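You operate a simulated robot arm through the tools that you are given. There is no shell and no other tool.

You run a simulated robot arm. Do the job below in one go: nothing can be reset, and whatever is moved stays where it is left.

TASK
Pool both glass vials in the blue-band bottle, hang the funnel in the beaker and swirl.
Fine: pour through the funnel; white-cap vial in the first well of the blue rack, blue-cap in the second, the bottle on the teal table. Set down upright: glass vial with the white cap, glass vial with the blue cap, what you pick out.

It is judged by the outcome, as a careful person would: the job done as asked, and still so three seconds after it is handed in. It fails if anything else is knocked over, pushed out of place, dropped, spilled or broken. A push-on lid holds only when it is set on centred and level and pressed home; a screw cap is set on level and turned clockwise until tight.

THE ROBOT
A 6-joint arm with a two-finger gripper, fixed in place. Base frame: the origin is on the floor under the middle of its stand, x ahead of it, y to its left, z up; the work surface is at about z = 0.74. Units: m, rad, N and s.
It reaches about 1.572 m from its shoulder. Its first joint turns from -2.897 to 2.897 rad. Payload 2.45 kg.
The tool frame sits at the grasp point between the pads (the TCP): z along the fingers, y along the line on which they close. The tips reach 0.02 m beyond it. The gripper opens to 0.14 m; its body begins 0.168 m behind the TCP.
Orientation is that of the tool frame in the base frame, as [roll, pitch, yaw] about the fixed x, y, z axes, in that order (R = Rz(yaw) Ry(pitch) Rx(roll)). With the fingers straight down and closing along the base's y, the tool's x points along the base's -x, its y along +y and its z along -z.

THE INTERFACE
- The arm moves only by the tool nudge_tool. Its argument "series" is a list of rows, each a list of 7 numbers: the closure, from 0 (fully open) to 1 (shut), then the shift along the tool's x, y, z in units of 20 mm (1.0 is 20 mm), then the turn, a rotation vector about the tool's x, y, z in units of 4 degrees (1.0 is 4 degrees). In form: [[grip, x, y, z, rx, ry, rz], ...]. A call has 1 to 20 rows; each row shifts and turns the commanded pose from where the row before left it, along the tool's axes as they then stand. A call with a number of a shift or a turn outside -1 to 1 is refused whole. A row lasts 0.2 s, in which the tool goes at most 0.05 m and 0.15 rad; a call with a longer step from one row to the next is refused whole, and so is a gripper value outside its range. Where a pose cannot be reached the arm comes as near as it can. A force on the tool above 40 N (or 10 N above the force at the start of the call, whichever is more), or a blocked arm, ends the call early, and 0.2 s more pass. The fingers move at their own pace (about 0.045 m/s each) and stop on an object; they squeeze with about 22 N. The grip force told is the motor's: it shows also when the fingers shut on nothing. Time passes only in rows, and 0.2 s behind the last, so rows that do not move let the fingers close. It gives the time, the measured TCP pose, the force on the tool (base axes), the opening and the grip force at its end, in the units of the frame above (readings bear some noise), with the torque about the TCP (base axes, N m) and any sound that the robot's microphone picked up, and new pictures: "views" is both (left out), scene, wrist or none.
- Cameras (640 x 400 px; columns grow to the right, rows downward): "scene" is fixed at [0.0462, -0.6444, 1.4956]; the picture's right is [0.89, -0.45, 0.00], its down [-0.15, -0.30, -0.94] and it looks along [0.42, 0.84, -0.33] (base axes); focal length 322 px, centre (320, 200). "wrist" rides on the gripper at [0.078, 0.011, -0.209] in the tool frame; the picture's right is [-0.14, 0.99, 0.00], its down [-0.92, -0.13, -0.37] and it looks along [-0.37, -0.05, 0.93] (tool axes); focal length 280 px, centre (320, 200). There is no depth. A picture from a camera that has moved, and an enlarged one, comes with that camera's place and axes in the base frame and with its lens. The place of the scene camera against the robot may be out by one fixed shift of up to 0.025 m in any direction.
- close_up(camera, box): a new picture of the part [left, top, right, bottom] of that camera's present view, enlarged. No time passes.
- close_job(): hands the job in; it is judged then, once.

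Nothing tells you positions but the pictures and the camera data. Unless the task says otherwise, let go and move clear before handing in.

The tools are called after "Request:" as name(argument=value, ...) on one line, values as JSON. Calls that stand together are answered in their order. nudge_tool: Moves the arm, as the interface text tells. Its arguments: {"type":"object","properties":{"series":{"type":"array"},"views":{"type":"string","enum":["both","scene","wrist","none"]}},"required":["series"]} The other tools are called the same way: close_up (camera, box) takes an enlarged picture of a part of a camera's view; close_job () hands the job in.

At the start:

```text
time_s: 0.0
eef_pos: [0.603, 0.5144, 1.2875]
tool_rot: [-3.141, 0.001, -3.14]
wrist_force: [-0.3, -0.1, -0.1]
ft_torque: [-0.02, -0.02, -0.04]
gripper_width: 0.1397
grip_force: 0.1
```

scene: 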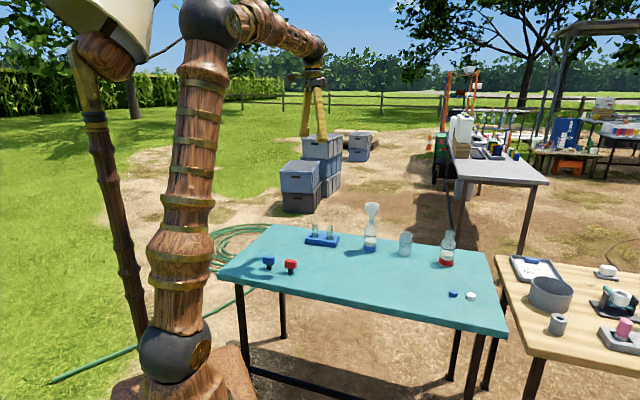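
wrist: 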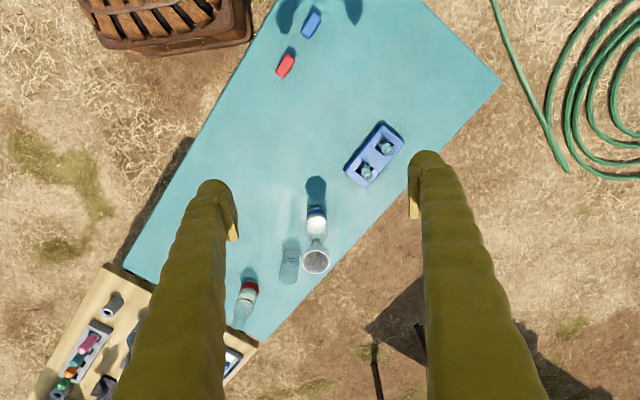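

I see a teal table with a blue two-well rack holding two vials, a blue-band bottle with a funnel in it, a beaker, a red-band bottle, two caps lying on the table and two stoppers/caps. I'll look closer before moving.

Request:
close_up(camera="scene", box=[290, 190, 480, 310])

Request:
close_up(camera="scene", box=[240, 210, 360, 285])

Request:
close_up(camera="wrist", box=[220, 110, 420, 330])

Request:
close_up(camera="wrist", box=[240, 0, 400, 100])

Request:
close_up(camera="scene", box=[490, 240, 640, 360])

```text
3.33 times, centred on (385, 250) of scene
camera zoom: at [0.0462, -0.6444, 1.4956], right [0.89, -0.45, 0.0], down [-0.15, -0.3, -0.94], along [0.42, 0.84, -0.33], focal length 1072 px, centre (103, 33)
```

zoom: 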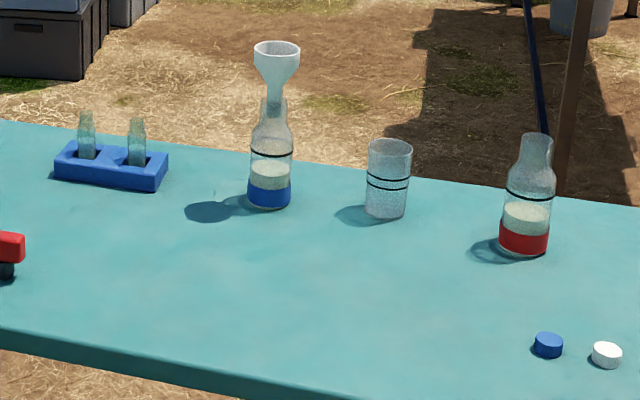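

```text
5.33 times, centred on (300, 248) of scene
camera zoom: at [0.0462, -0.6444, 1.4956], right [0.89, -0.45, 0.0], down [-0.15, -0.3, -0.94], along [0.42, 0.84, -0.33], focal length 1715 px, centre (427, -53)
```

zoom: 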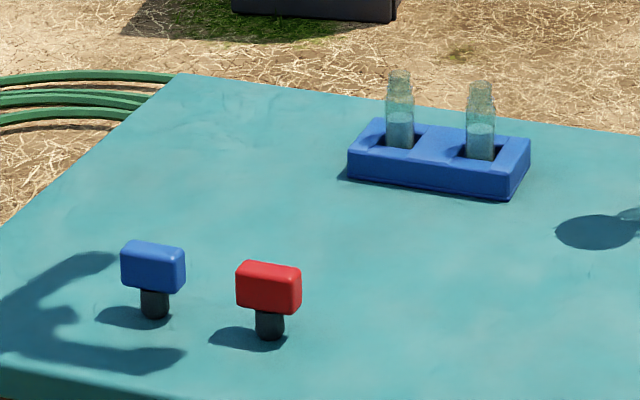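

```text
1.82 times, centred on (320, 220) of wrist
camera zoom: at [0.5246, 0.5245, 1.4982], right [0.14, 0.99, 0.0], down [0.92, -0.13, 0.37], along [0.37, -0.05, -0.93], focal length 510 px, centre (320, 164)
```

zoom: 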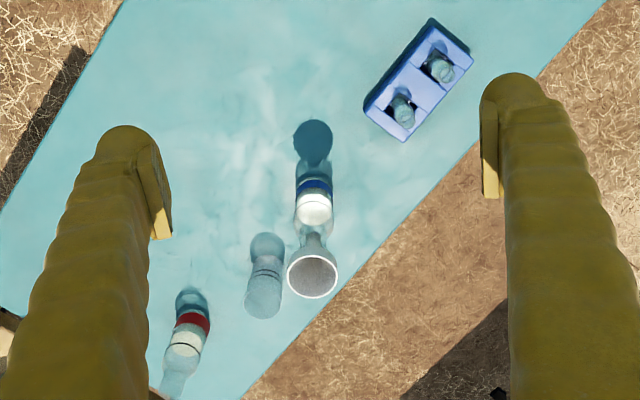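

```text
4.00 times, centred on (320, 50) of wrist
camera zoom: at [0.5246, 0.5245, 1.4982], right [0.14, 0.99, 0.0], down [0.92, -0.13, 0.37], along [0.37, -0.05, -0.93], focal length 1122 px, centre (320, 800)
```

zoom: 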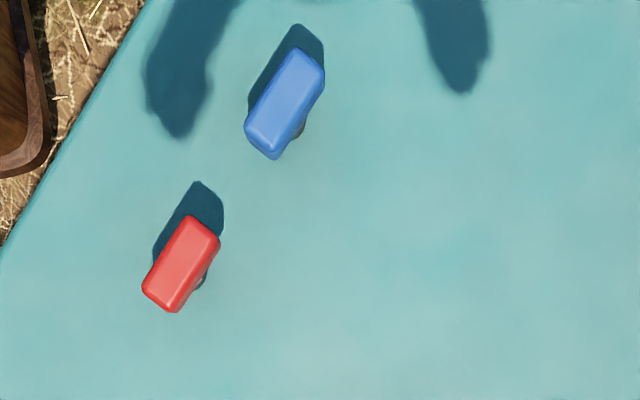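

```text
3.33 times, centred on (565, 300) of scene
camera zoom: at [0.0462, -0.6444, 1.4956], right [0.89, -0.45, 0.0], down [-0.15, -0.3, -0.94], along [0.42, 0.84, -0.33], focal length 1072 px, centre (-497, -133)
```

zoom: 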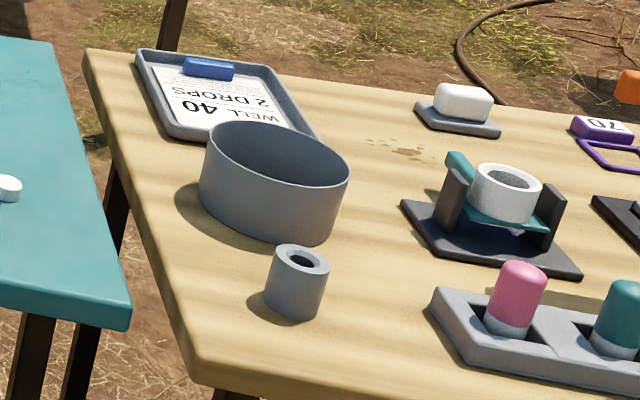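

I want a finer look at the vials and their tops, and at the stem, funnel and caps.

Request:
close_up(camera="scene", box=[300, 215, 348, 250])

Request:
close_up(camera="wrist", box=[330, 110, 420, 200])

Request:
close_up(camera="scene", box=[350, 195, 420, 260])

Request:
close_up(camera="scene", box=[430, 280, 490, 310])

Request:
close_up(camera="wrist", box=[270, 170, 350, 290])

```text
11.43 times, centred on (324, 232) of scene
camera zoom: at [0.0462, -0.6444, 1.4956], right [0.89, -0.45, 0.0], down [-0.15, -0.3, -0.94], along [0.42, 0.84, -0.33], focal length 3675 px, centre (274, -171)
```

zoom: 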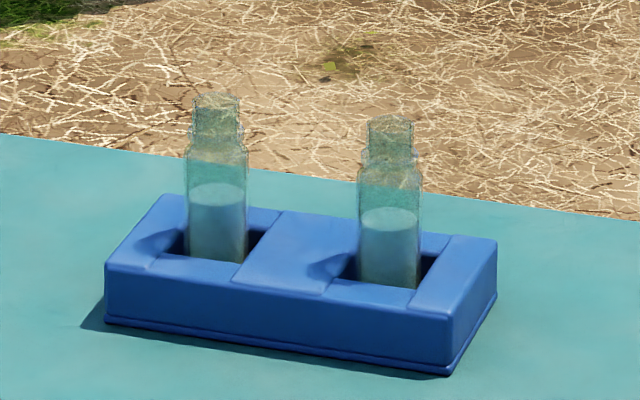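

```text
4.44 times, centred on (375, 155) of wrist
camera zoom: at [0.5246, 0.5245, 1.4982], right [0.14, 0.99, 0.0], down [0.92, -0.13, 0.37], along [0.37, -0.05, -0.93], focal length 1246 px, centre (76, 400)
```

zoom: 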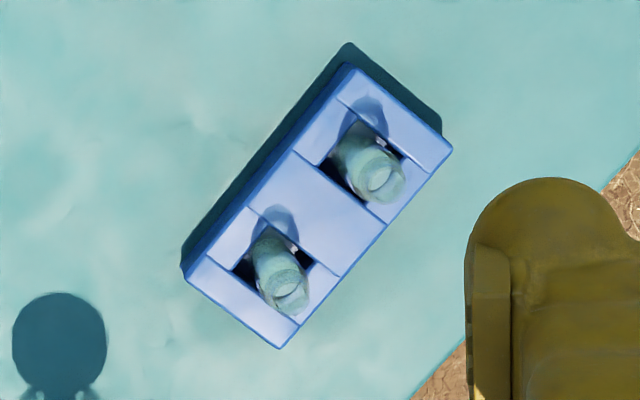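

```text
6.15 times, centred on (385, 228) of scene
camera zoom: at [0.0462, -0.6444, 1.4956], right [0.89, -0.45, 0.0], down [-0.15, -0.3, -0.94], along [0.42, 0.84, -0.33], focal length 1979 px, centre (-80, 31)
```

zoom: 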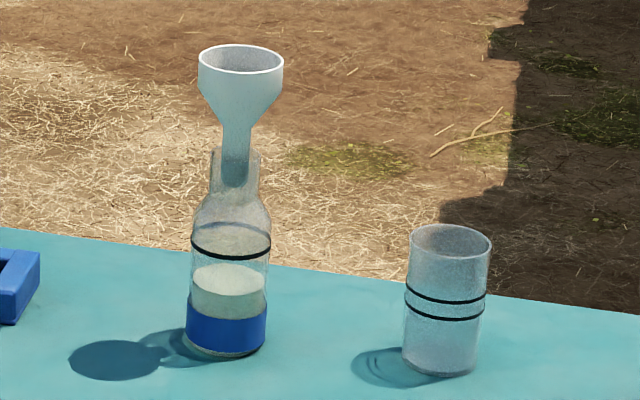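

```text
10.67 times, centred on (460, 295) of scene
camera zoom: at [0.0462, -0.6444, 1.4956], right [0.89, -0.45, 0.0], down [-0.15, -0.3, -0.94], along [0.42, 0.84, -0.33], focal length 3430 px, centre (-1173, -813)
```

zoom: 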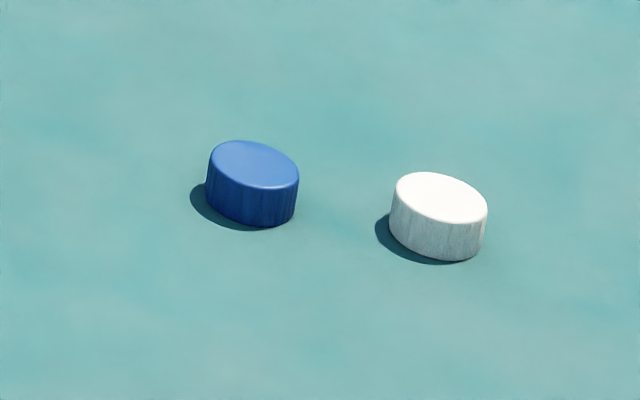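

```text
3.33 times, centred on (310, 230) of wrist
camera zoom: at [0.5246, 0.5245, 1.4982], right [0.14, 0.99, 0.0], down [0.92, -0.13, 0.37], along [0.37, -0.05, -0.93], focal length 935 px, centre (353, 100)
```

zoom: 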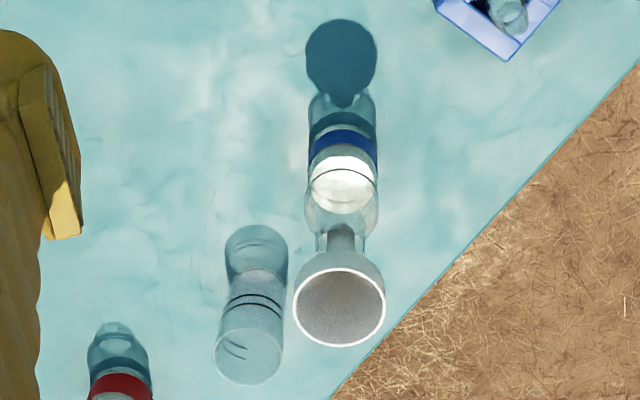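

The vials in the rack are open, and a blue and a white cap lie loose. I'll check the rest of the scene for other vials or cues before deciding.

Request:
close_up(camera="scene", box=[420, 60, 560, 200])

Request:
close_up(camera="scene", box=[540, 80, 640, 180])

Request:
close_up(camera="wrist", box=[20, 270, 280, 400])

Request:
close_up(camera="scene", box=[580, 250, 640, 380])

Request:
close_up(camera="scene", box=[425, 220, 475, 275])

```text
2.86 times, centred on (490, 130) of scene
camera zoom: at [0.0462, -0.6444, 1.4956], right [0.89, -0.45, 0.0], down [-0.15, -0.3, -0.94], along [0.42, 0.84, -0.33], focal length 919 px, centre (-166, 400)
```

zoom: 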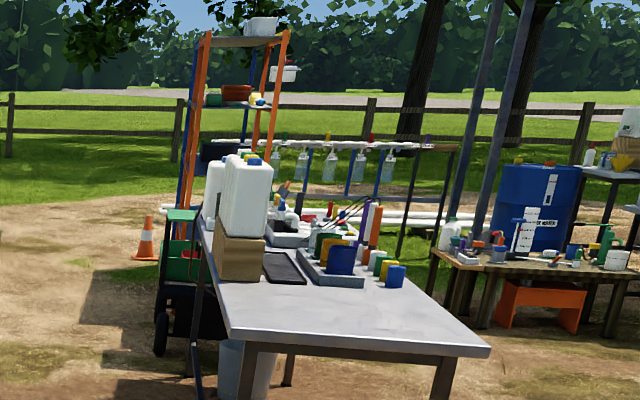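

```text
4.00 times, centred on (590, 130) of scene
camera zoom: at [0.0462, -0.6444, 1.4956], right [0.89, -0.45, 0.0], down [-0.15, -0.3, -0.94], along [0.42, 0.84, -0.33], focal length 1286 px, centre (-760, 480)
```

zoom: 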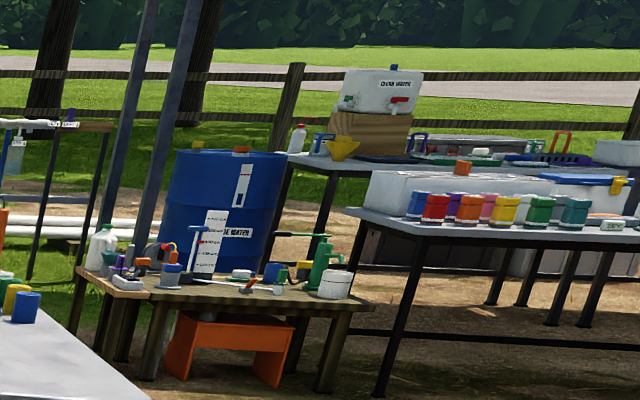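

```text
2.46 times, centred on (150, 335) of wrist
camera zoom: at [0.5246, 0.5245, 1.4982], right [0.14, 0.99, 0.0], down [0.92, -0.13, 0.37], along [0.37, -0.05, -0.93], focal length 690 px, centre (738, -132)
```

zoom: 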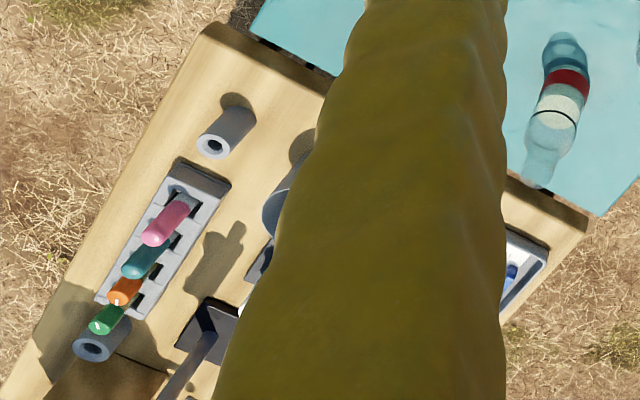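

```text
3.08 times, centred on (610, 315) of scene
camera zoom: at [0.0462, -0.6444, 1.4956], right [0.89, -0.45, 0.0], down [-0.15, -0.3, -0.94], along [0.42, 0.84, -0.33], focal length 989 px, centre (-572, -154)
```

zoom: 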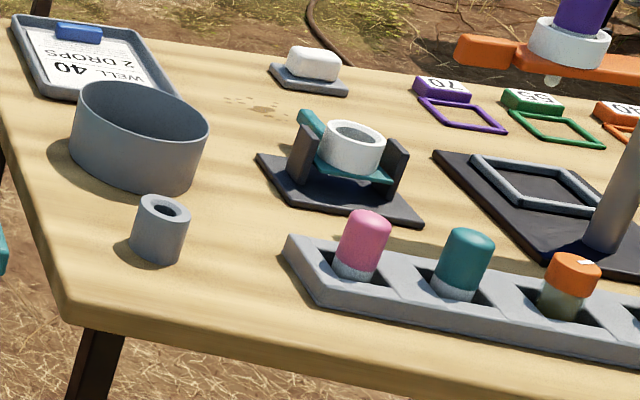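

```text
7.27 times, centred on (450, 248) of scene
camera zoom: at [0.0462, -0.6444, 1.4956], right [0.89, -0.45, 0.0], down [-0.15, -0.3, -0.94], along [0.42, 0.84, -0.33], focal length 2338 px, centre (-626, -146)
```

zoom: 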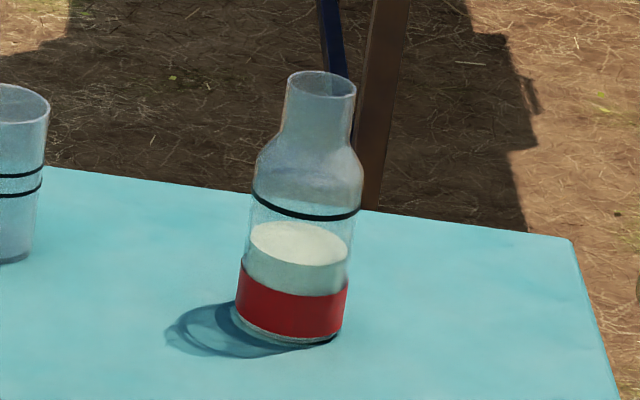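

The vials are bare and look identical so far, with their caps lying by themselves on the table. I plan to grip each from the side, so I'll turn the wrist about the vertical to bring the camera above the hand, and watch whether the arm can follow.

Request:
nudge_tool(series=[[0, 0, 0, 0, 0, 0, 1], [0, 0, 0, 0, 0, 0, 1], [0, 0, 0, 0, 0, 0, 1], [0, 0, 0, 0, 0, 0, 1], [0, 0, 0, 0, 0, 0, 1], [0, 0, 0, 0, 0, 0, 1], [0, 0, 0, 0, 0, 0, 1], [0, 0, 0, 0, 0, 0, 1], [0, 0, 0, 0, 0, 0, 1], [0, 0, 0, 0, 0, 0, 1], [0, 0, 0, 0, 0, 0, 1], [0, 0, 0, 0, 0, 0, 1], [0, 0, 0, 0, 0, 0, 1], [0, 0, 0, 0, 0, 0, 1], [0, 0, 0, 0, 0, 0, 1], [0, 0, 0, 0, 0, 0, 1], [0, 0, 0, 0, 0, 0, 1]], views="both")

```text
time_s: 3.6
eef_pos: [0.6025, 0.5131, 1.2888]
tool_rot: [3.142, 0.001, 1.953]
wrist_force: [-0.6, -0.1, -0.3]
ft_torque: [0.0, 0.01, -0.03]
gripper_width: 0.1397
grip_force: 0.1
camera wrist: at [0.5833, 0.5901, 1.498], right [0.97, 0.24, 0.0], down [0.23, -0.9, 0.37], along [0.09, -0.36, -0.93], focal length 280 px, centre (320, 200)
```

scene: 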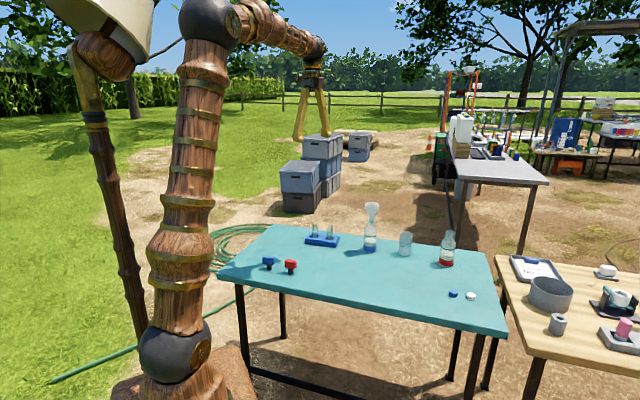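
wrist: 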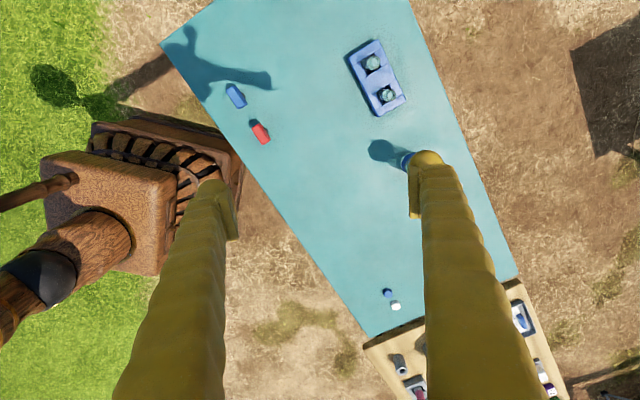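

The wrist turns freely, so I'll continue the turn to about 136°.

Request:
nudge_tool(series=[[0, 0, 0, 0, 0, 0, 1], [0, 0, 0, 0, 0, 0, 1], [0, 0, 0, 0, 0, 0, 1], [0, 0, 0, 0, 0, 0, 1], [0, 0, 0, 0, 0, 0, 1], [0, 0, 0, 0, 0, 0, 1], [0, 0, 0, 0, 0, 0, 1], [0, 0, 0, 0, 0, 0, 1], [0, 0, 0, 0, 0, 0, 1], [0, 0, 0, 0, 0, 0, 1], [0, 0, 0, 0, 0, 0, 1], [0, 0, 0, 0, 0, 0, 1], [0, 0, 0, 0, 0, 0, 1], [0, 0, 0, 0, 0, 0, 1], [0, 0, 0, 0, 0, 0, 1], [0, 0, 0, 0, 0, 0, 1], [0, 0, 0, 0, 0, 0, 1]], views="both")

```text
time_s: 7.2
eef_pos: [0.6054, 0.5122, 1.2883]
tool_rot: [-3.137, 0.0, 0.848]
wrist_force: [0.3, -0.7, -0.1]
ft_torque: [-0.01, -0.02, 0.02]
gripper_width: 0.14
grip_force: 0.0
out of reach, approached as far as the arm can: row 17
camera wrist: at [0.6652, 0.5623, 1.498], right [0.65, -0.76, -0.01], down [-0.7, -0.61, 0.37], along [-0.28, -0.24, -0.93], focal length 280 px, centre (320, 200)
```

scene: 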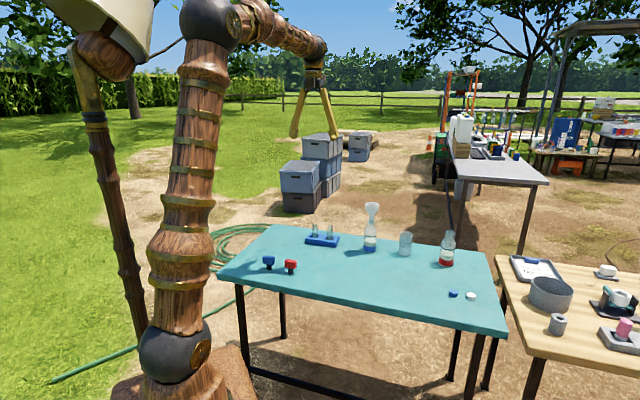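
wrist: 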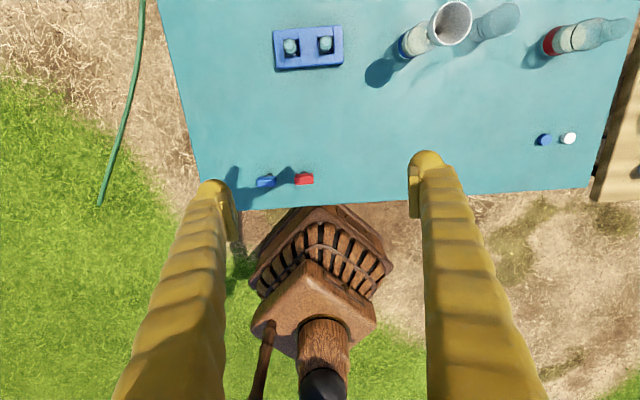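

The joint limit leaves the tool's x heading about 48°, which happens to suit the rack's short axis. Next I'll pitch the hand up toward horizontal with the camera on top, staying high.

Request:
nudge_tool(series=[[0, 0, 0, 0, 0, 1, 0], [0, 0, 0, 0, 0, 1, 0], [0, 0, 0, 0, 0, 1, 0], [0, 0, 0, 0, 0, 1, 0], [0, 0, 0, 0, 0, 1, 0], [0, 0, 0, 0, 0, 1, 0], [0, 0, 0, 0, 0, 1, 0], [0, 0, 0, 0, 0, 1, 0], [0, 0, 0, 0, 0, 1, 0], [0, 0, 0, 0, 0, 1, 0]], views="both")

```text
time_s: 9.4
eef_pos: [0.6057, 0.5122, 1.287]
tool_rot: [-3.132, -0.701, 0.844]
wrist_force: [-0.8, 0.5, 0.2]
ft_torque: [-0.03, -0.02, 0.01]
gripper_width: 0.14
grip_force: 0.1
camera wrist: at [0.5642, 0.4474, 1.4988], right [0.67, -0.73, -0.09], down [-0.72, -0.62, -0.31], along [0.17, 0.28, -0.95], focal length 280 px, centre (320, 200)
```

scene: 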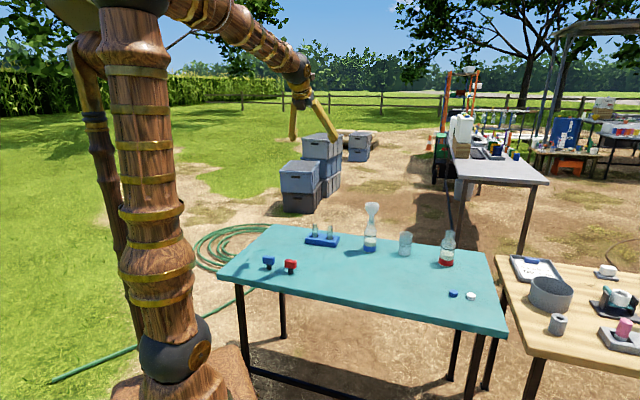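
wrist: 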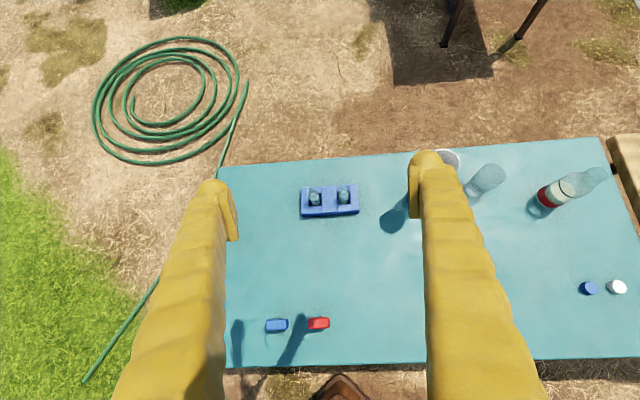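

The tilt works; I'll carry on to about 70° and then get a side-on look at the vials.

Request:
nudge_tool(series=[[0, 0, 0, 0, 0, 1, 0], [0, 0, 0, 0, 0, 1, 0], [0, 0, 0, 0, 0, 1, 0], [0, 0, 0, 0, 0, 1, 0], [0, 0, 0, 0, 0, 1, 0], [0, 0, 0, 0, 0, 1, 0], [0, 0, 0, 0, 0, 1, 0]], views="both")

```text
time_s: 11.0
eef_pos: [0.6011, 0.517, 1.2871]
tool_rot: [-3.11, -1.111, 0.836]
wrist_force: [-0.1, -0.3, 0.2]
ft_torque: [-0.01, 0.01, -0.01]
gripper_width: 0.1402
grip_force: 0.1
out of reach, approached as far as the arm can: row 7
camera wrist: at [0.5117, 0.3914, 1.45], right [0.71, -0.69, -0.14], down [-0.58, -0.47, -0.66], along [0.39, 0.55, -0.74], focal length 280 px, centre (320, 200)
```

scene: 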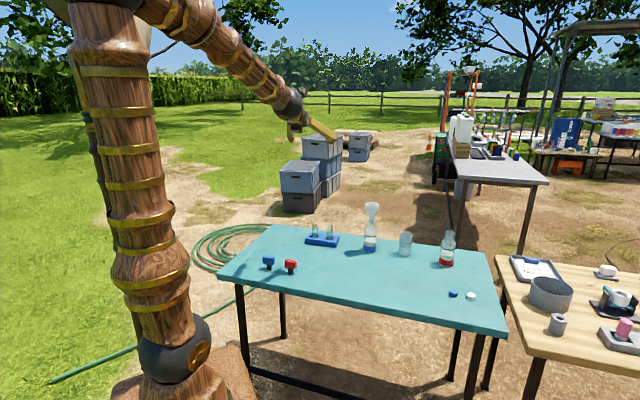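
wrist: 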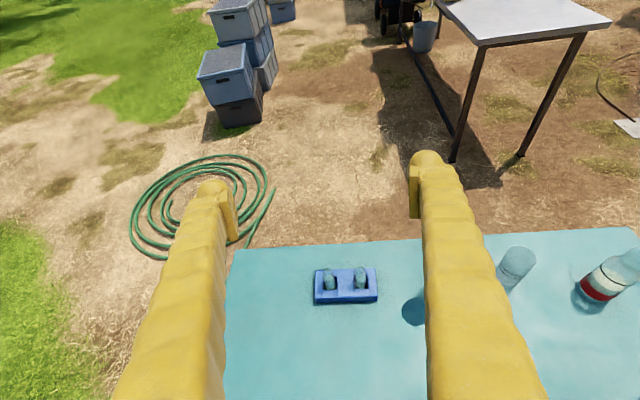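

One joint is near its limit here, so I'll swing the heading a little to the left, to about 58°, and descend part way for a closer look.

Request:
nudge_tool(series=[[0, 0, 0, 0, 0.9, 0, -0.44], [0, 0, 0, 0, 0.9, 0, -0.44], [0, 0, 0, 0, 0.9, 0, -0.44], [0, -0.9, 0, 0.44, 0, 0, 0], [0, -0.9, 0, 0.44, 0, 0, 0], [0, -0.9, 0, 0.44, 0, 0, 0], [0, -0.9, 0, 0.44, 0, 0, 0], [0, -0.9, 0, 0.44, 0, 0, 0], [0, -0.9, 0, 0.44, 0, 0, 0], [0, -0.9, 0, 0.44, 0, 0, 0], [0, -0.9, 0, 0.44, 0, 0, 0]], views="both")

```text
time_s: 13.4
eef_pos: [0.5992, 0.5173, 1.1258]
tool_rot: [-3.109, -1.114, 1.045]
wrist_force: [-0.2, 0.6, 0.4]
ft_torque: [0.02, 0.02, 0.01]
gripper_width: 0.1402
grip_force: 0.1
camera wrist: at [0.5376, 0.3762, 1.2893], right [0.84, -0.52, -0.14], down [-0.47, -0.58, -0.66], along [0.27, 0.62, -0.74], focal length 280 px, centre (320, 200)
```

scene: 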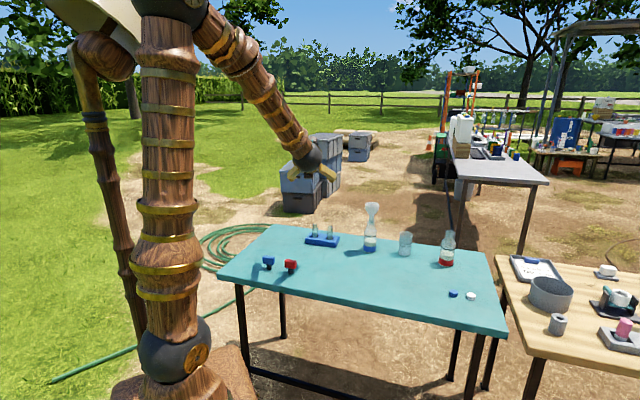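
wrist: 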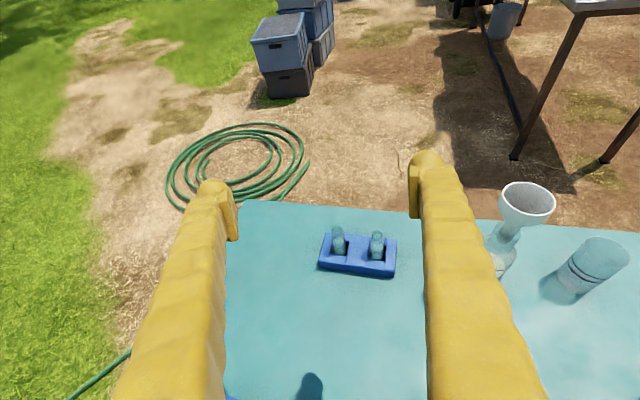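

Now at heading ~60° with a good oblique view. I'll enlarge the vials, bottle and beaker from here.

Request:
close_up(camera="wrist", box=[300, 215, 420, 290])

Request:
close_up(camera="wrist", box=[470, 170, 640, 320])

Request:
close_up(camera="scene", box=[250, 120, 350, 200])

```text
5.33 times, centred on (360, 252) of wrist
camera zoom: at [0.5376, 0.3762, 1.2893], right [0.84, -0.52, -0.14], down [-0.47, -0.58, -0.66], along [0.27, 0.62, -0.74], focal length 1495 px, centre (107, -80)
```

zoom: 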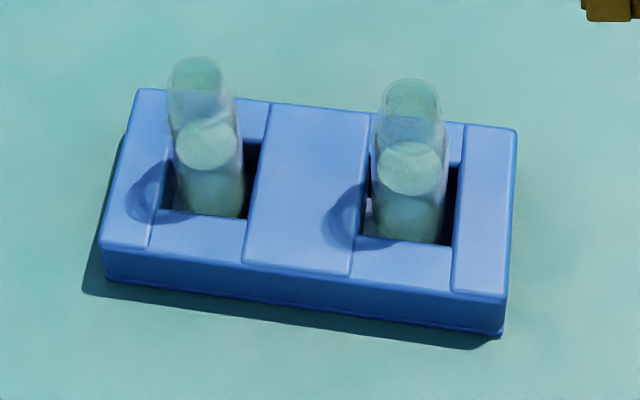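

```text
2.67 times, centred on (555, 245) of wrist
camera zoom: at [0.5376, 0.3762, 1.2893], right [0.84, -0.52, -0.14], down [-0.47, -0.58, -0.66], along [0.27, 0.62, -0.74], focal length 748 px, centre (-307, 80)
```

zoom: 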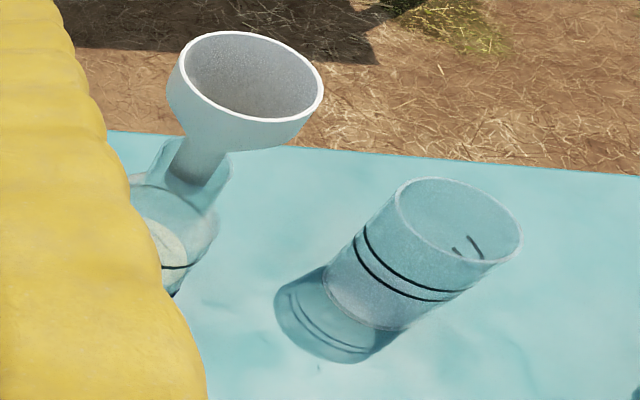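

```text
5.00 times, centred on (300, 160) of scene
camera zoom: at [0.0462, -0.6444, 1.4956], right [0.89, -0.45, 0.0], down [-0.15, -0.3, -0.94], along [0.42, 0.84, -0.33], focal length 1608 px, centre (420, 400)
```

zoom: 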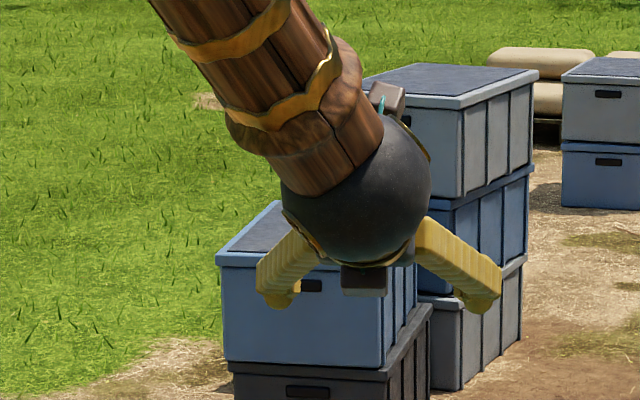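

The vials look identical and sit about 76 mm apart, mouths at z≈0.844. I take the left one to be at (0.684, 0.667) and the right one at (0.737, 0.612), with the funnel rim at about (0.882, 0.465, 0.965) and the beaker at about (1.00, 0.365). I'll descend behind the left vial with the fingers partly closed.

Request:
nudge_tool(series=[[0.643, -0.93, 0.016, 0.746, 0, 0, -0.23], [0.643, -0.93, 0.016, 0.746, 0, 0, 0], [0.643, -0.93, 0.016, 0.746, 0, 0, 0], [0.643, -0.93, 0.016, 0.746, 0, 0, 0], [0.643, -0.93, 0.016, 0.746, 0, 0, 0], [0.643, -0.93, 0.016, 0.746, 0, 0, 0], [0.643, -0.93, 0.016, 0.746, 0, 0, 0], [0.643, -0.93, 0.016, 0.746, 0, 0, 0], [0.643, -0.93, 0.016, 0.746, 0, 0, 0]], views="both")

```text
time_s: 15.4
eef_pos: [0.6204, 0.5572, 0.9176]
tool_rot: [-3.139, -1.113, 1.081]
wrist_force: [0.6, 0.0, -0.3]
ft_torque: [-0.01, -0.03, 0.0]
gripper_width: 0.0501
grip_force: 0.1
camera wrist: at [0.5586, 0.4162, 1.0808], right [0.85, -0.52, -0.12], down [-0.46, -0.59, -0.66], along [0.27, 0.62, -0.74], focal length 280 px, centre (320, 200)
```

scene: 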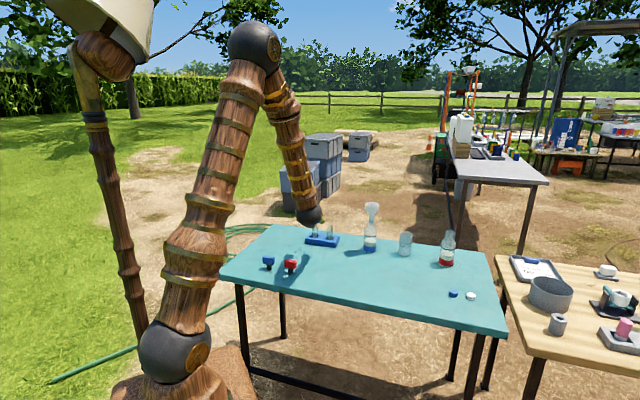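
wrist: 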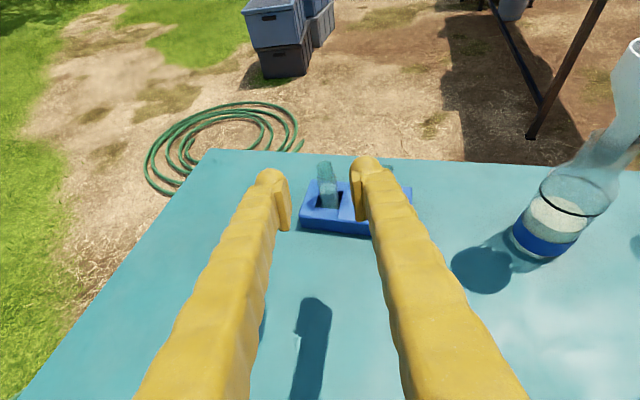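

I'll enlarge the wrist view to check the alignment with the left vial before going lower.

Request:
close_up(camera="wrist", box=[260, 140, 440, 252])

Request:
close_up(camera="scene", box=[260, 180, 360, 260])

Request:
close_up(camera="wrist", box=[480, 20, 640, 280])

```text
3.56 times, centred on (350, 196) of wrist
camera zoom: at [0.5586, 0.4162, 1.0808], right [0.85, -0.52, -0.12], down [-0.46, -0.59, -0.66], along [0.27, 0.62, -0.74], focal length 997 px, centre (213, 214)
```

zoom: 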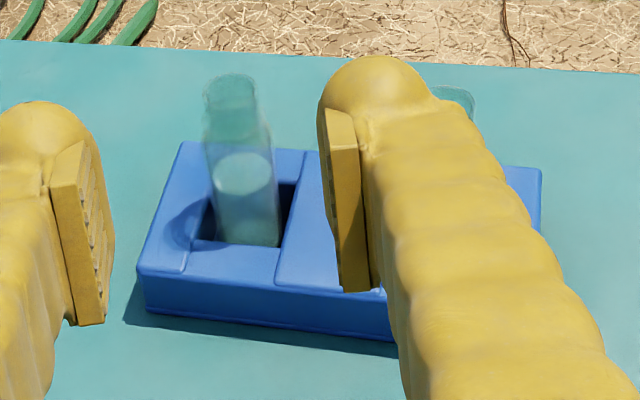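

```text
5.00 times, centred on (310, 220) of scene
camera zoom: at [0.0462, -0.6444, 1.4956], right [0.89, -0.45, 0.0], down [-0.15, -0.3, -0.94], along [0.42, 0.84, -0.33], focal length 1608 px, centre (370, 100)
```

zoom: 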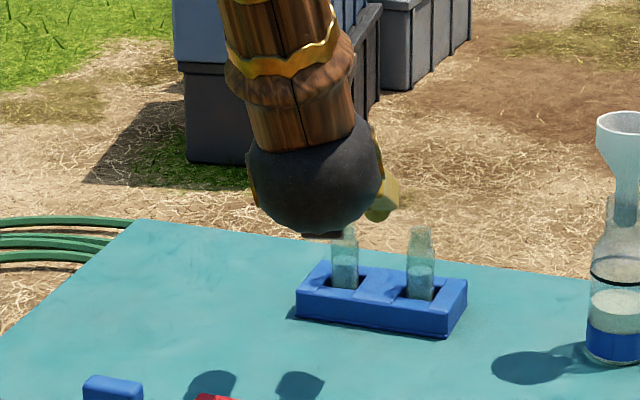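

```text
1.54 times, centred on (560, 150) of wrist
camera zoom: at [0.5586, 0.4162, 1.0808], right [0.85, -0.52, -0.12], down [-0.46, -0.59, -0.66], along [0.27, 0.62, -0.74], focal length 431 px, centre (-49, 277)
```

zoom: 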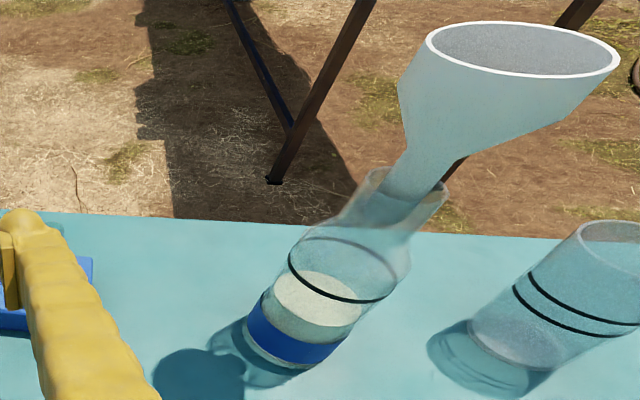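

Alignment looks good: the left vial axis is at about (0.683, 0.665). I'll lower to grip height, still about 95 mm short of the vial.

Request:
nudge_tool(series=[[0.643, -0.768, 0.0375, 0.657, 0, 0, 0], [0.643, -0.768, 0.0375, 0.657, 0, 0, 0], [0.643, -0.768, 0.0375, 0.657, 0, 0, 0], [0.643, -0.768, 0.0375, 0.657, 0, 0, 0], [0.643, -0.768, 0.0375, 0.657, 0, 0, 0], [0.643, -0.768, 0.0375, 0.657, 0, 0, 0]], views="both")

Request:
close_up(camera="wrist", box=[240, 80, 440, 230])

Request:
close_up(camera="scene", box=[260, 190, 350, 260])

```text
time_s: 16.8
eef_pos: [0.6403, 0.5812, 0.7984]
tool_rot: [-3.138, -1.114, 1.083]
wrist_force: [0.5, 0.0, -0.7]
ft_torque: [-0.03, -0.02, -0.01]
gripper_width: 0.05
grip_force: 0.0
camera wrist: at [0.578, 0.4402, 0.9617], right [0.85, -0.52, -0.12], down [-0.46, -0.59, -0.66], along [0.27, 0.62, -0.74], focal length 280 px, centre (320, 200)
```

scene: 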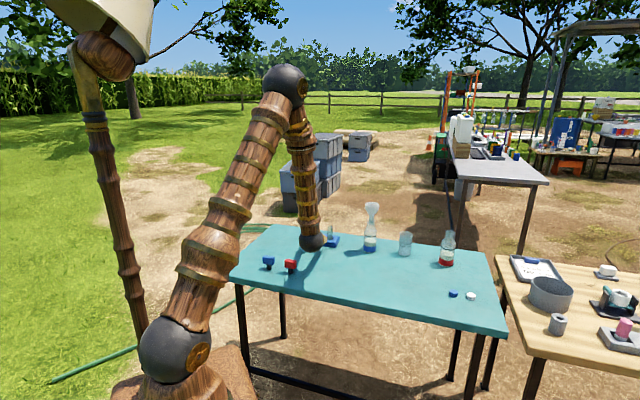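
wrist: 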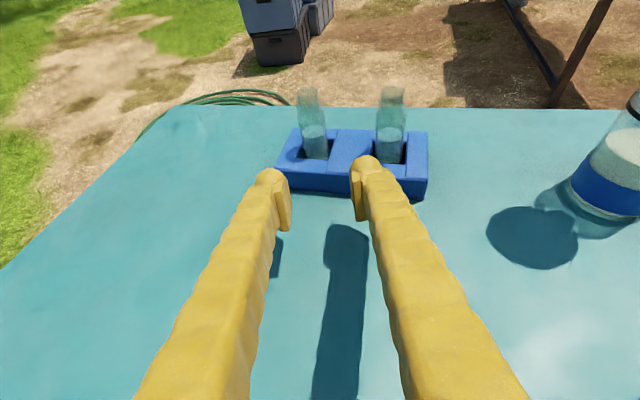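

```text
2.67 times, centred on (340, 155) of wrist
camera zoom: at [0.578, 0.4402, 0.9617], right [0.85, -0.52, -0.12], down [-0.46, -0.59, -0.66], along [0.27, 0.62, -0.74], focal length 748 px, centre (267, 320)
```

zoom: 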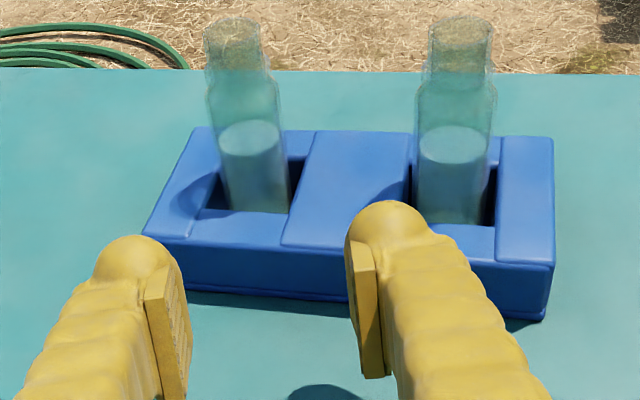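

```text
5.71 times, centred on (305, 225) of scene
camera zoom: at [0.0462, -0.6444, 1.4956], right [0.89, -0.45, 0.0], down [-0.15, -0.3, -0.94], along [0.42, 0.84, -0.33], focal length 1837 px, centre (406, 57)
```

zoom: 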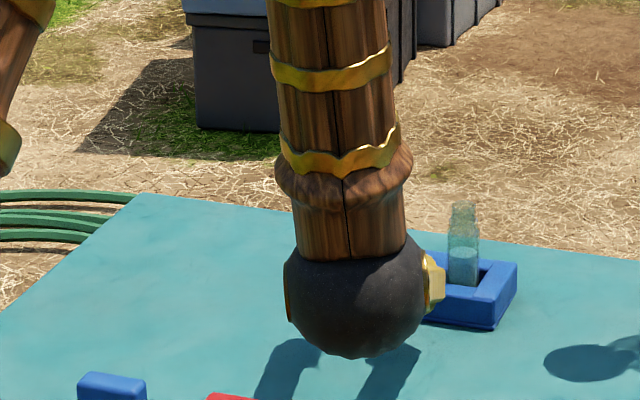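

The vial axis lines up with the space between the fingers, so I'll advance horizontally to put it at the grasp point.

Request:
nudge_tool(series=[[0.643, 0.368, -0.0125, 0.692, 0, 0, 0], [0.643, 0.368, -0.0125, 0.692, 0, 0, 0], [0.643, 0.368, -0.0125, 0.692, 0, 0, 0], [0.643, 0.368, -0.0125, 0.692, 0, 0, 0], [0.643, 0.368, -0.0125, 0.692, 0, 0, 0], [0.643, 0.368, -0.0125, 0.692, 0, 0, 0]], views="both")

Request:
close_up(camera="wrist", box=[240, 100, 440, 250])

Request:
close_up(camera="scene", box=[280, 200, 360, 260])

```text
time_s: 18.2
eef_pos: [0.6824, 0.6642, 0.8034]
tool_rot: [-3.14, -1.114, 1.083]
wrist_force: [0.6, 0.3, 0.5]
ft_torque: [0.0, 0.03, -0.02]
gripper_width: 0.0497
grip_force: 0.1
camera wrist: at [0.6199, 0.524, 0.9655], right [0.85, -0.52, -0.12], down [-0.46, -0.59, -0.66], along [0.27, 0.62, -0.74], focal length 280 px, centre (320, 200)
```

scene: 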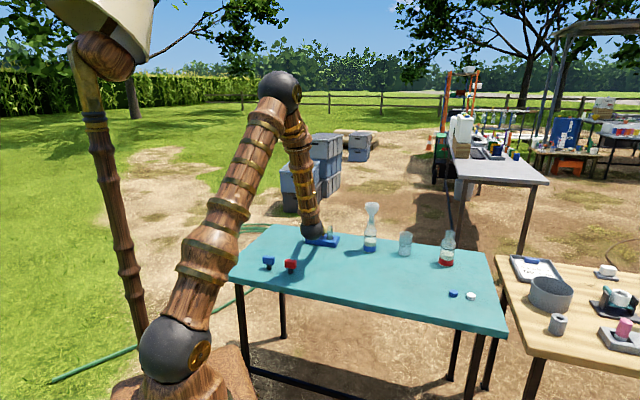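
wrist: 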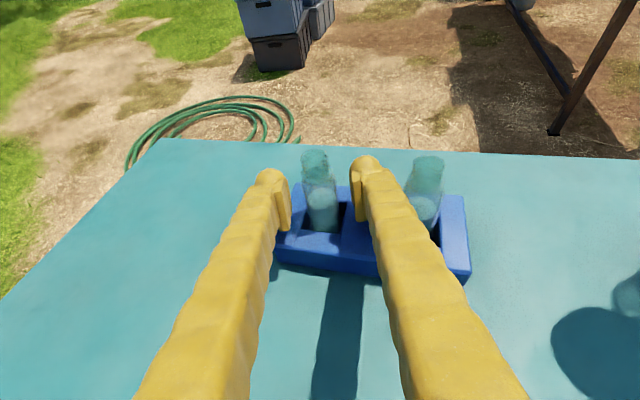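

```text
2.67 times, centred on (340, 175) of wrist
camera zoom: at [0.6199, 0.524, 0.9655], right [0.85, -0.52, -0.12], down [-0.46, -0.59, -0.66], along [0.27, 0.62, -0.74], focal length 748 px, centre (267, 267)
```

zoom: 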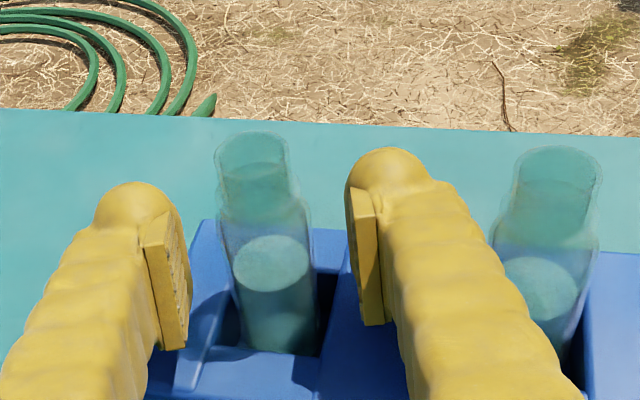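

```text
6.67 times, centred on (320, 230) of scene
camera zoom: at [0.0462, -0.6444, 1.4956], right [0.89, -0.45, 0.0], down [-0.15, -0.3, -0.94], along [0.42, 0.84, -0.33], focal length 2144 px, centre (320, 0)
```

zoom: 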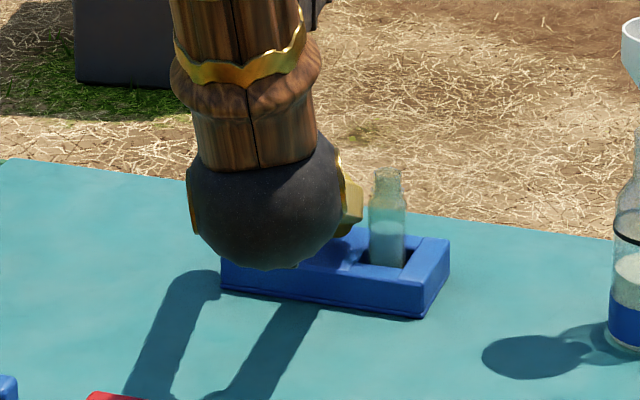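

The vial is centred between the pads at the grasp point. I'll close on it.

Request:
nudge_tool(series=[[0.75, 0, 0, 0, 0, 0, 0], [0.85, 0, 0, 0, 0, 0, 0], [1, 0, 0, 0, 0, 0, 0], [1, 0, 0, 0, 0, 0, 0], [1, 0, 0, 0, 0, 0, 0]], views="wrist")

Request:
close_up(camera="wrist", box=[240, 100, 440, 250])

```text
time_s: 19.4
eef_pos: [0.6827, 0.6643, 0.8026]
tool_rot: [-3.141, -1.113, 1.082]
wrist_force: [0.0, -0.9, 0.1]
ft_torque: [0.03, 0.02, 0.0]
gripper_width: 0.0267
grip_force: 21.4
camera wrist: at [0.6199, 0.5239, 0.9656], right [0.85, -0.52, -0.12], down [-0.46, -0.59, -0.66], along [0.27, 0.62, -0.74], focal length 280 px, centre (320, 200)
```

wrist: 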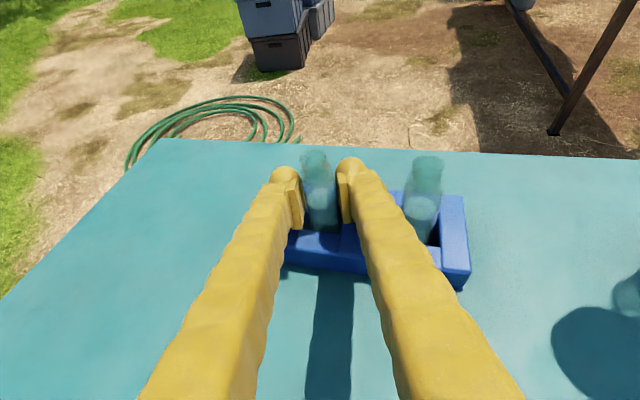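

```text
2.67 times, centred on (340, 175) of wrist
camera zoom: at [0.6199, 0.5239, 0.9656], right [0.85, -0.52, -0.12], down [-0.46, -0.59, -0.66], along [0.27, 0.62, -0.74], focal length 748 px, centre (267, 267)
```

zoom: 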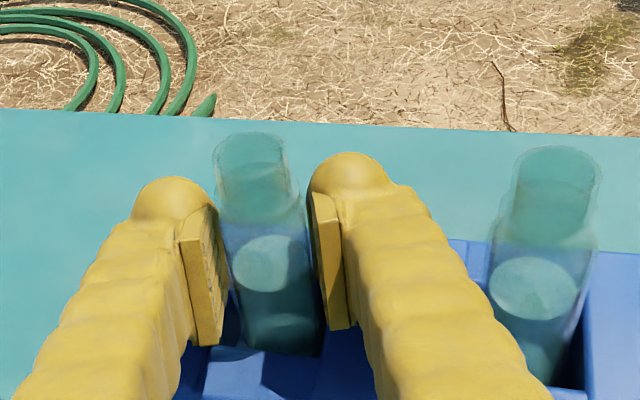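

The vial is held (26.7 mm, 21 N). I'll lift it straight up, gently at first.

Request:
nudge_tool(series=[[1, 0.3, 0, -0.147, 0, 0, 0], [1, 0.449, 0, -0.221, 0, 0, 0], [1, 0.628, 0, -0.309, 0, 0, 0], [1, 0.628, 0, -0.309, 0, 0, 0], [1, 0.628, 0, -0.309, 0, 0, 0]], views="both")

Request:
close_up(camera="wrist", box=[240, 100, 440, 250])

```text
time_s: 20.6
eef_pos: [0.6837, 0.6647, 0.8628]
tool_rot: [-3.139, -1.114, 1.081]
wrist_force: [-0.5, -0.9, 0.3]
ft_torque: [0.03, 0.0, 0.01]
gripper_width: 0.027
grip_force: 21.5
camera wrist: at [0.6204, 0.524, 1.0252], right [0.85, -0.52, -0.12], down [-0.46, -0.59, -0.66], along [0.27, 0.62, -0.74], focal length 280 px, centre (320, 200)
```

scene: 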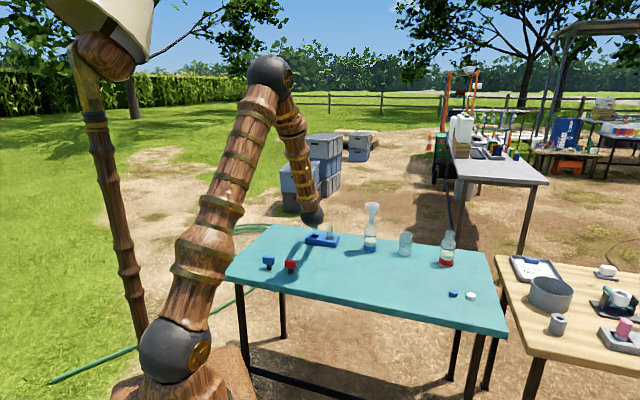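
wrist: 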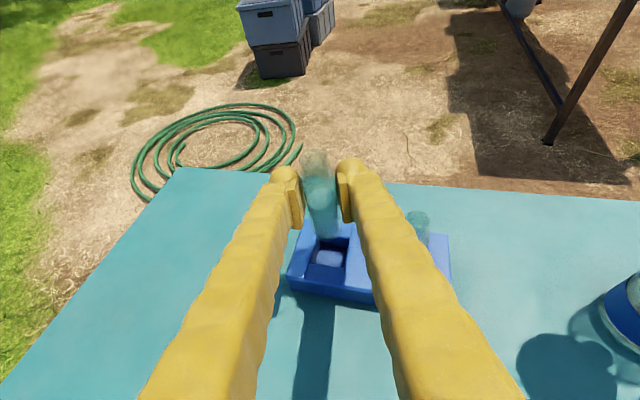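

```text
2.67 times, centred on (340, 175) of wrist
camera zoom: at [0.6204, 0.524, 1.0252], right [0.85, -0.52, -0.12], down [-0.46, -0.59, -0.66], along [0.27, 0.62, -0.74], focal length 748 px, centre (267, 267)
```

zoom: 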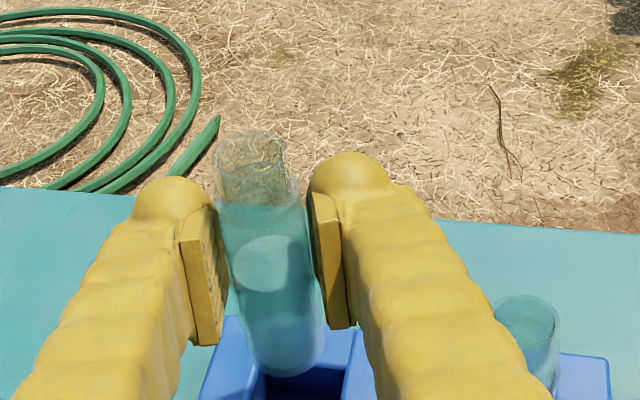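

The vial has come cleanly out of its well. I'll keep lifting to carrying height.

Request:
nudge_tool(series=[[1, 0.7, 0, -0.345, 0, 0, 0], [1, 0.88, 0, -0.434, 0, 0, 0], [1, 0.88, 0, -0.434, 0, 0, 0], [1, 0.88, 0, -0.434, 0, 0, 0], [1, 0.88, 0, -0.434, 0, 0, 0], [1, 0.88, 0, -0.434, 0, 0, 0], [1, 0.88, 0, -0.434, 0, 0, 0], [1, 0.88, 0, -0.434, 0, 0, 0], [1, 0.88, 0, -0.434, 0, 0, 0], [1, 0.88, 0, -0.434, 0, 0, 0], [1, 0.7, 0, -0.345, 0, 0, 0], [1, 0.4, 0, -0.197, 0, 0, 0]], views="both")

Request:
close_up(camera="wrist", box=[420, 100, 640, 400])

```text
time_s: 23.2
eef_pos: [0.6842, 0.6651, 1.0779]
tool_rot: [-3.139, -1.113, 1.08]
wrist_force: [0.2, 0.7, -0.2]
ft_torque: [-0.02, -0.01, -0.04]
gripper_width: 0.0269
grip_force: 22.1
camera wrist: at [0.6216, 0.5238, 1.2417], right [0.85, -0.52, -0.12], down [-0.46, -0.59, -0.66], along [0.27, 0.62, -0.74], focal length 280 px, centre (320, 200)
```

scene: 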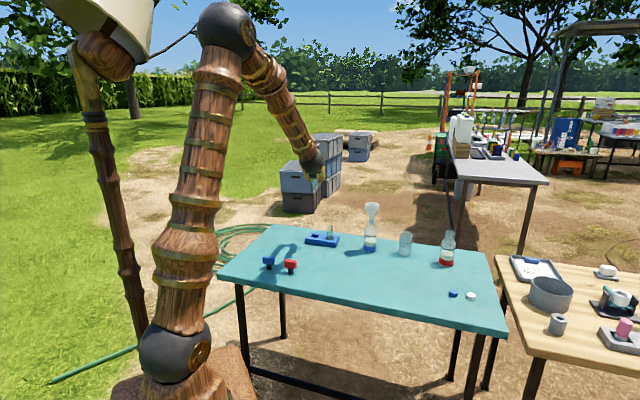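
wrist: 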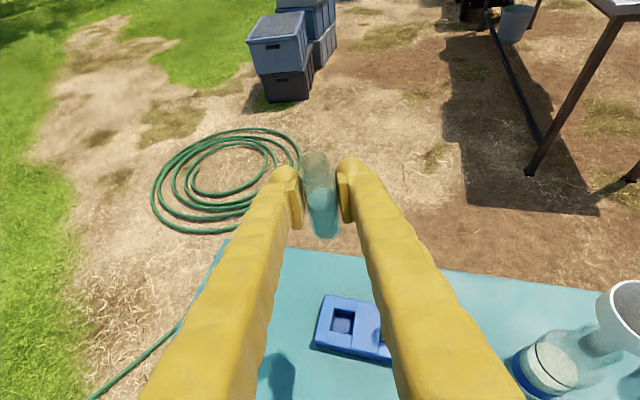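

```text
1.33 times, centred on (530, 250) of wrist
camera zoom: at [0.6216, 0.5238, 1.2417], right [0.85, -0.52, -0.12], down [-0.46, -0.59, -0.66], along [0.27, 0.62, -0.74], focal length 374 px, centre (40, 133)
```

zoom: 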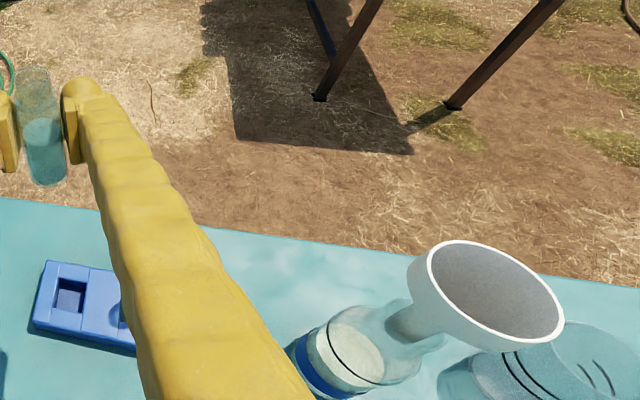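

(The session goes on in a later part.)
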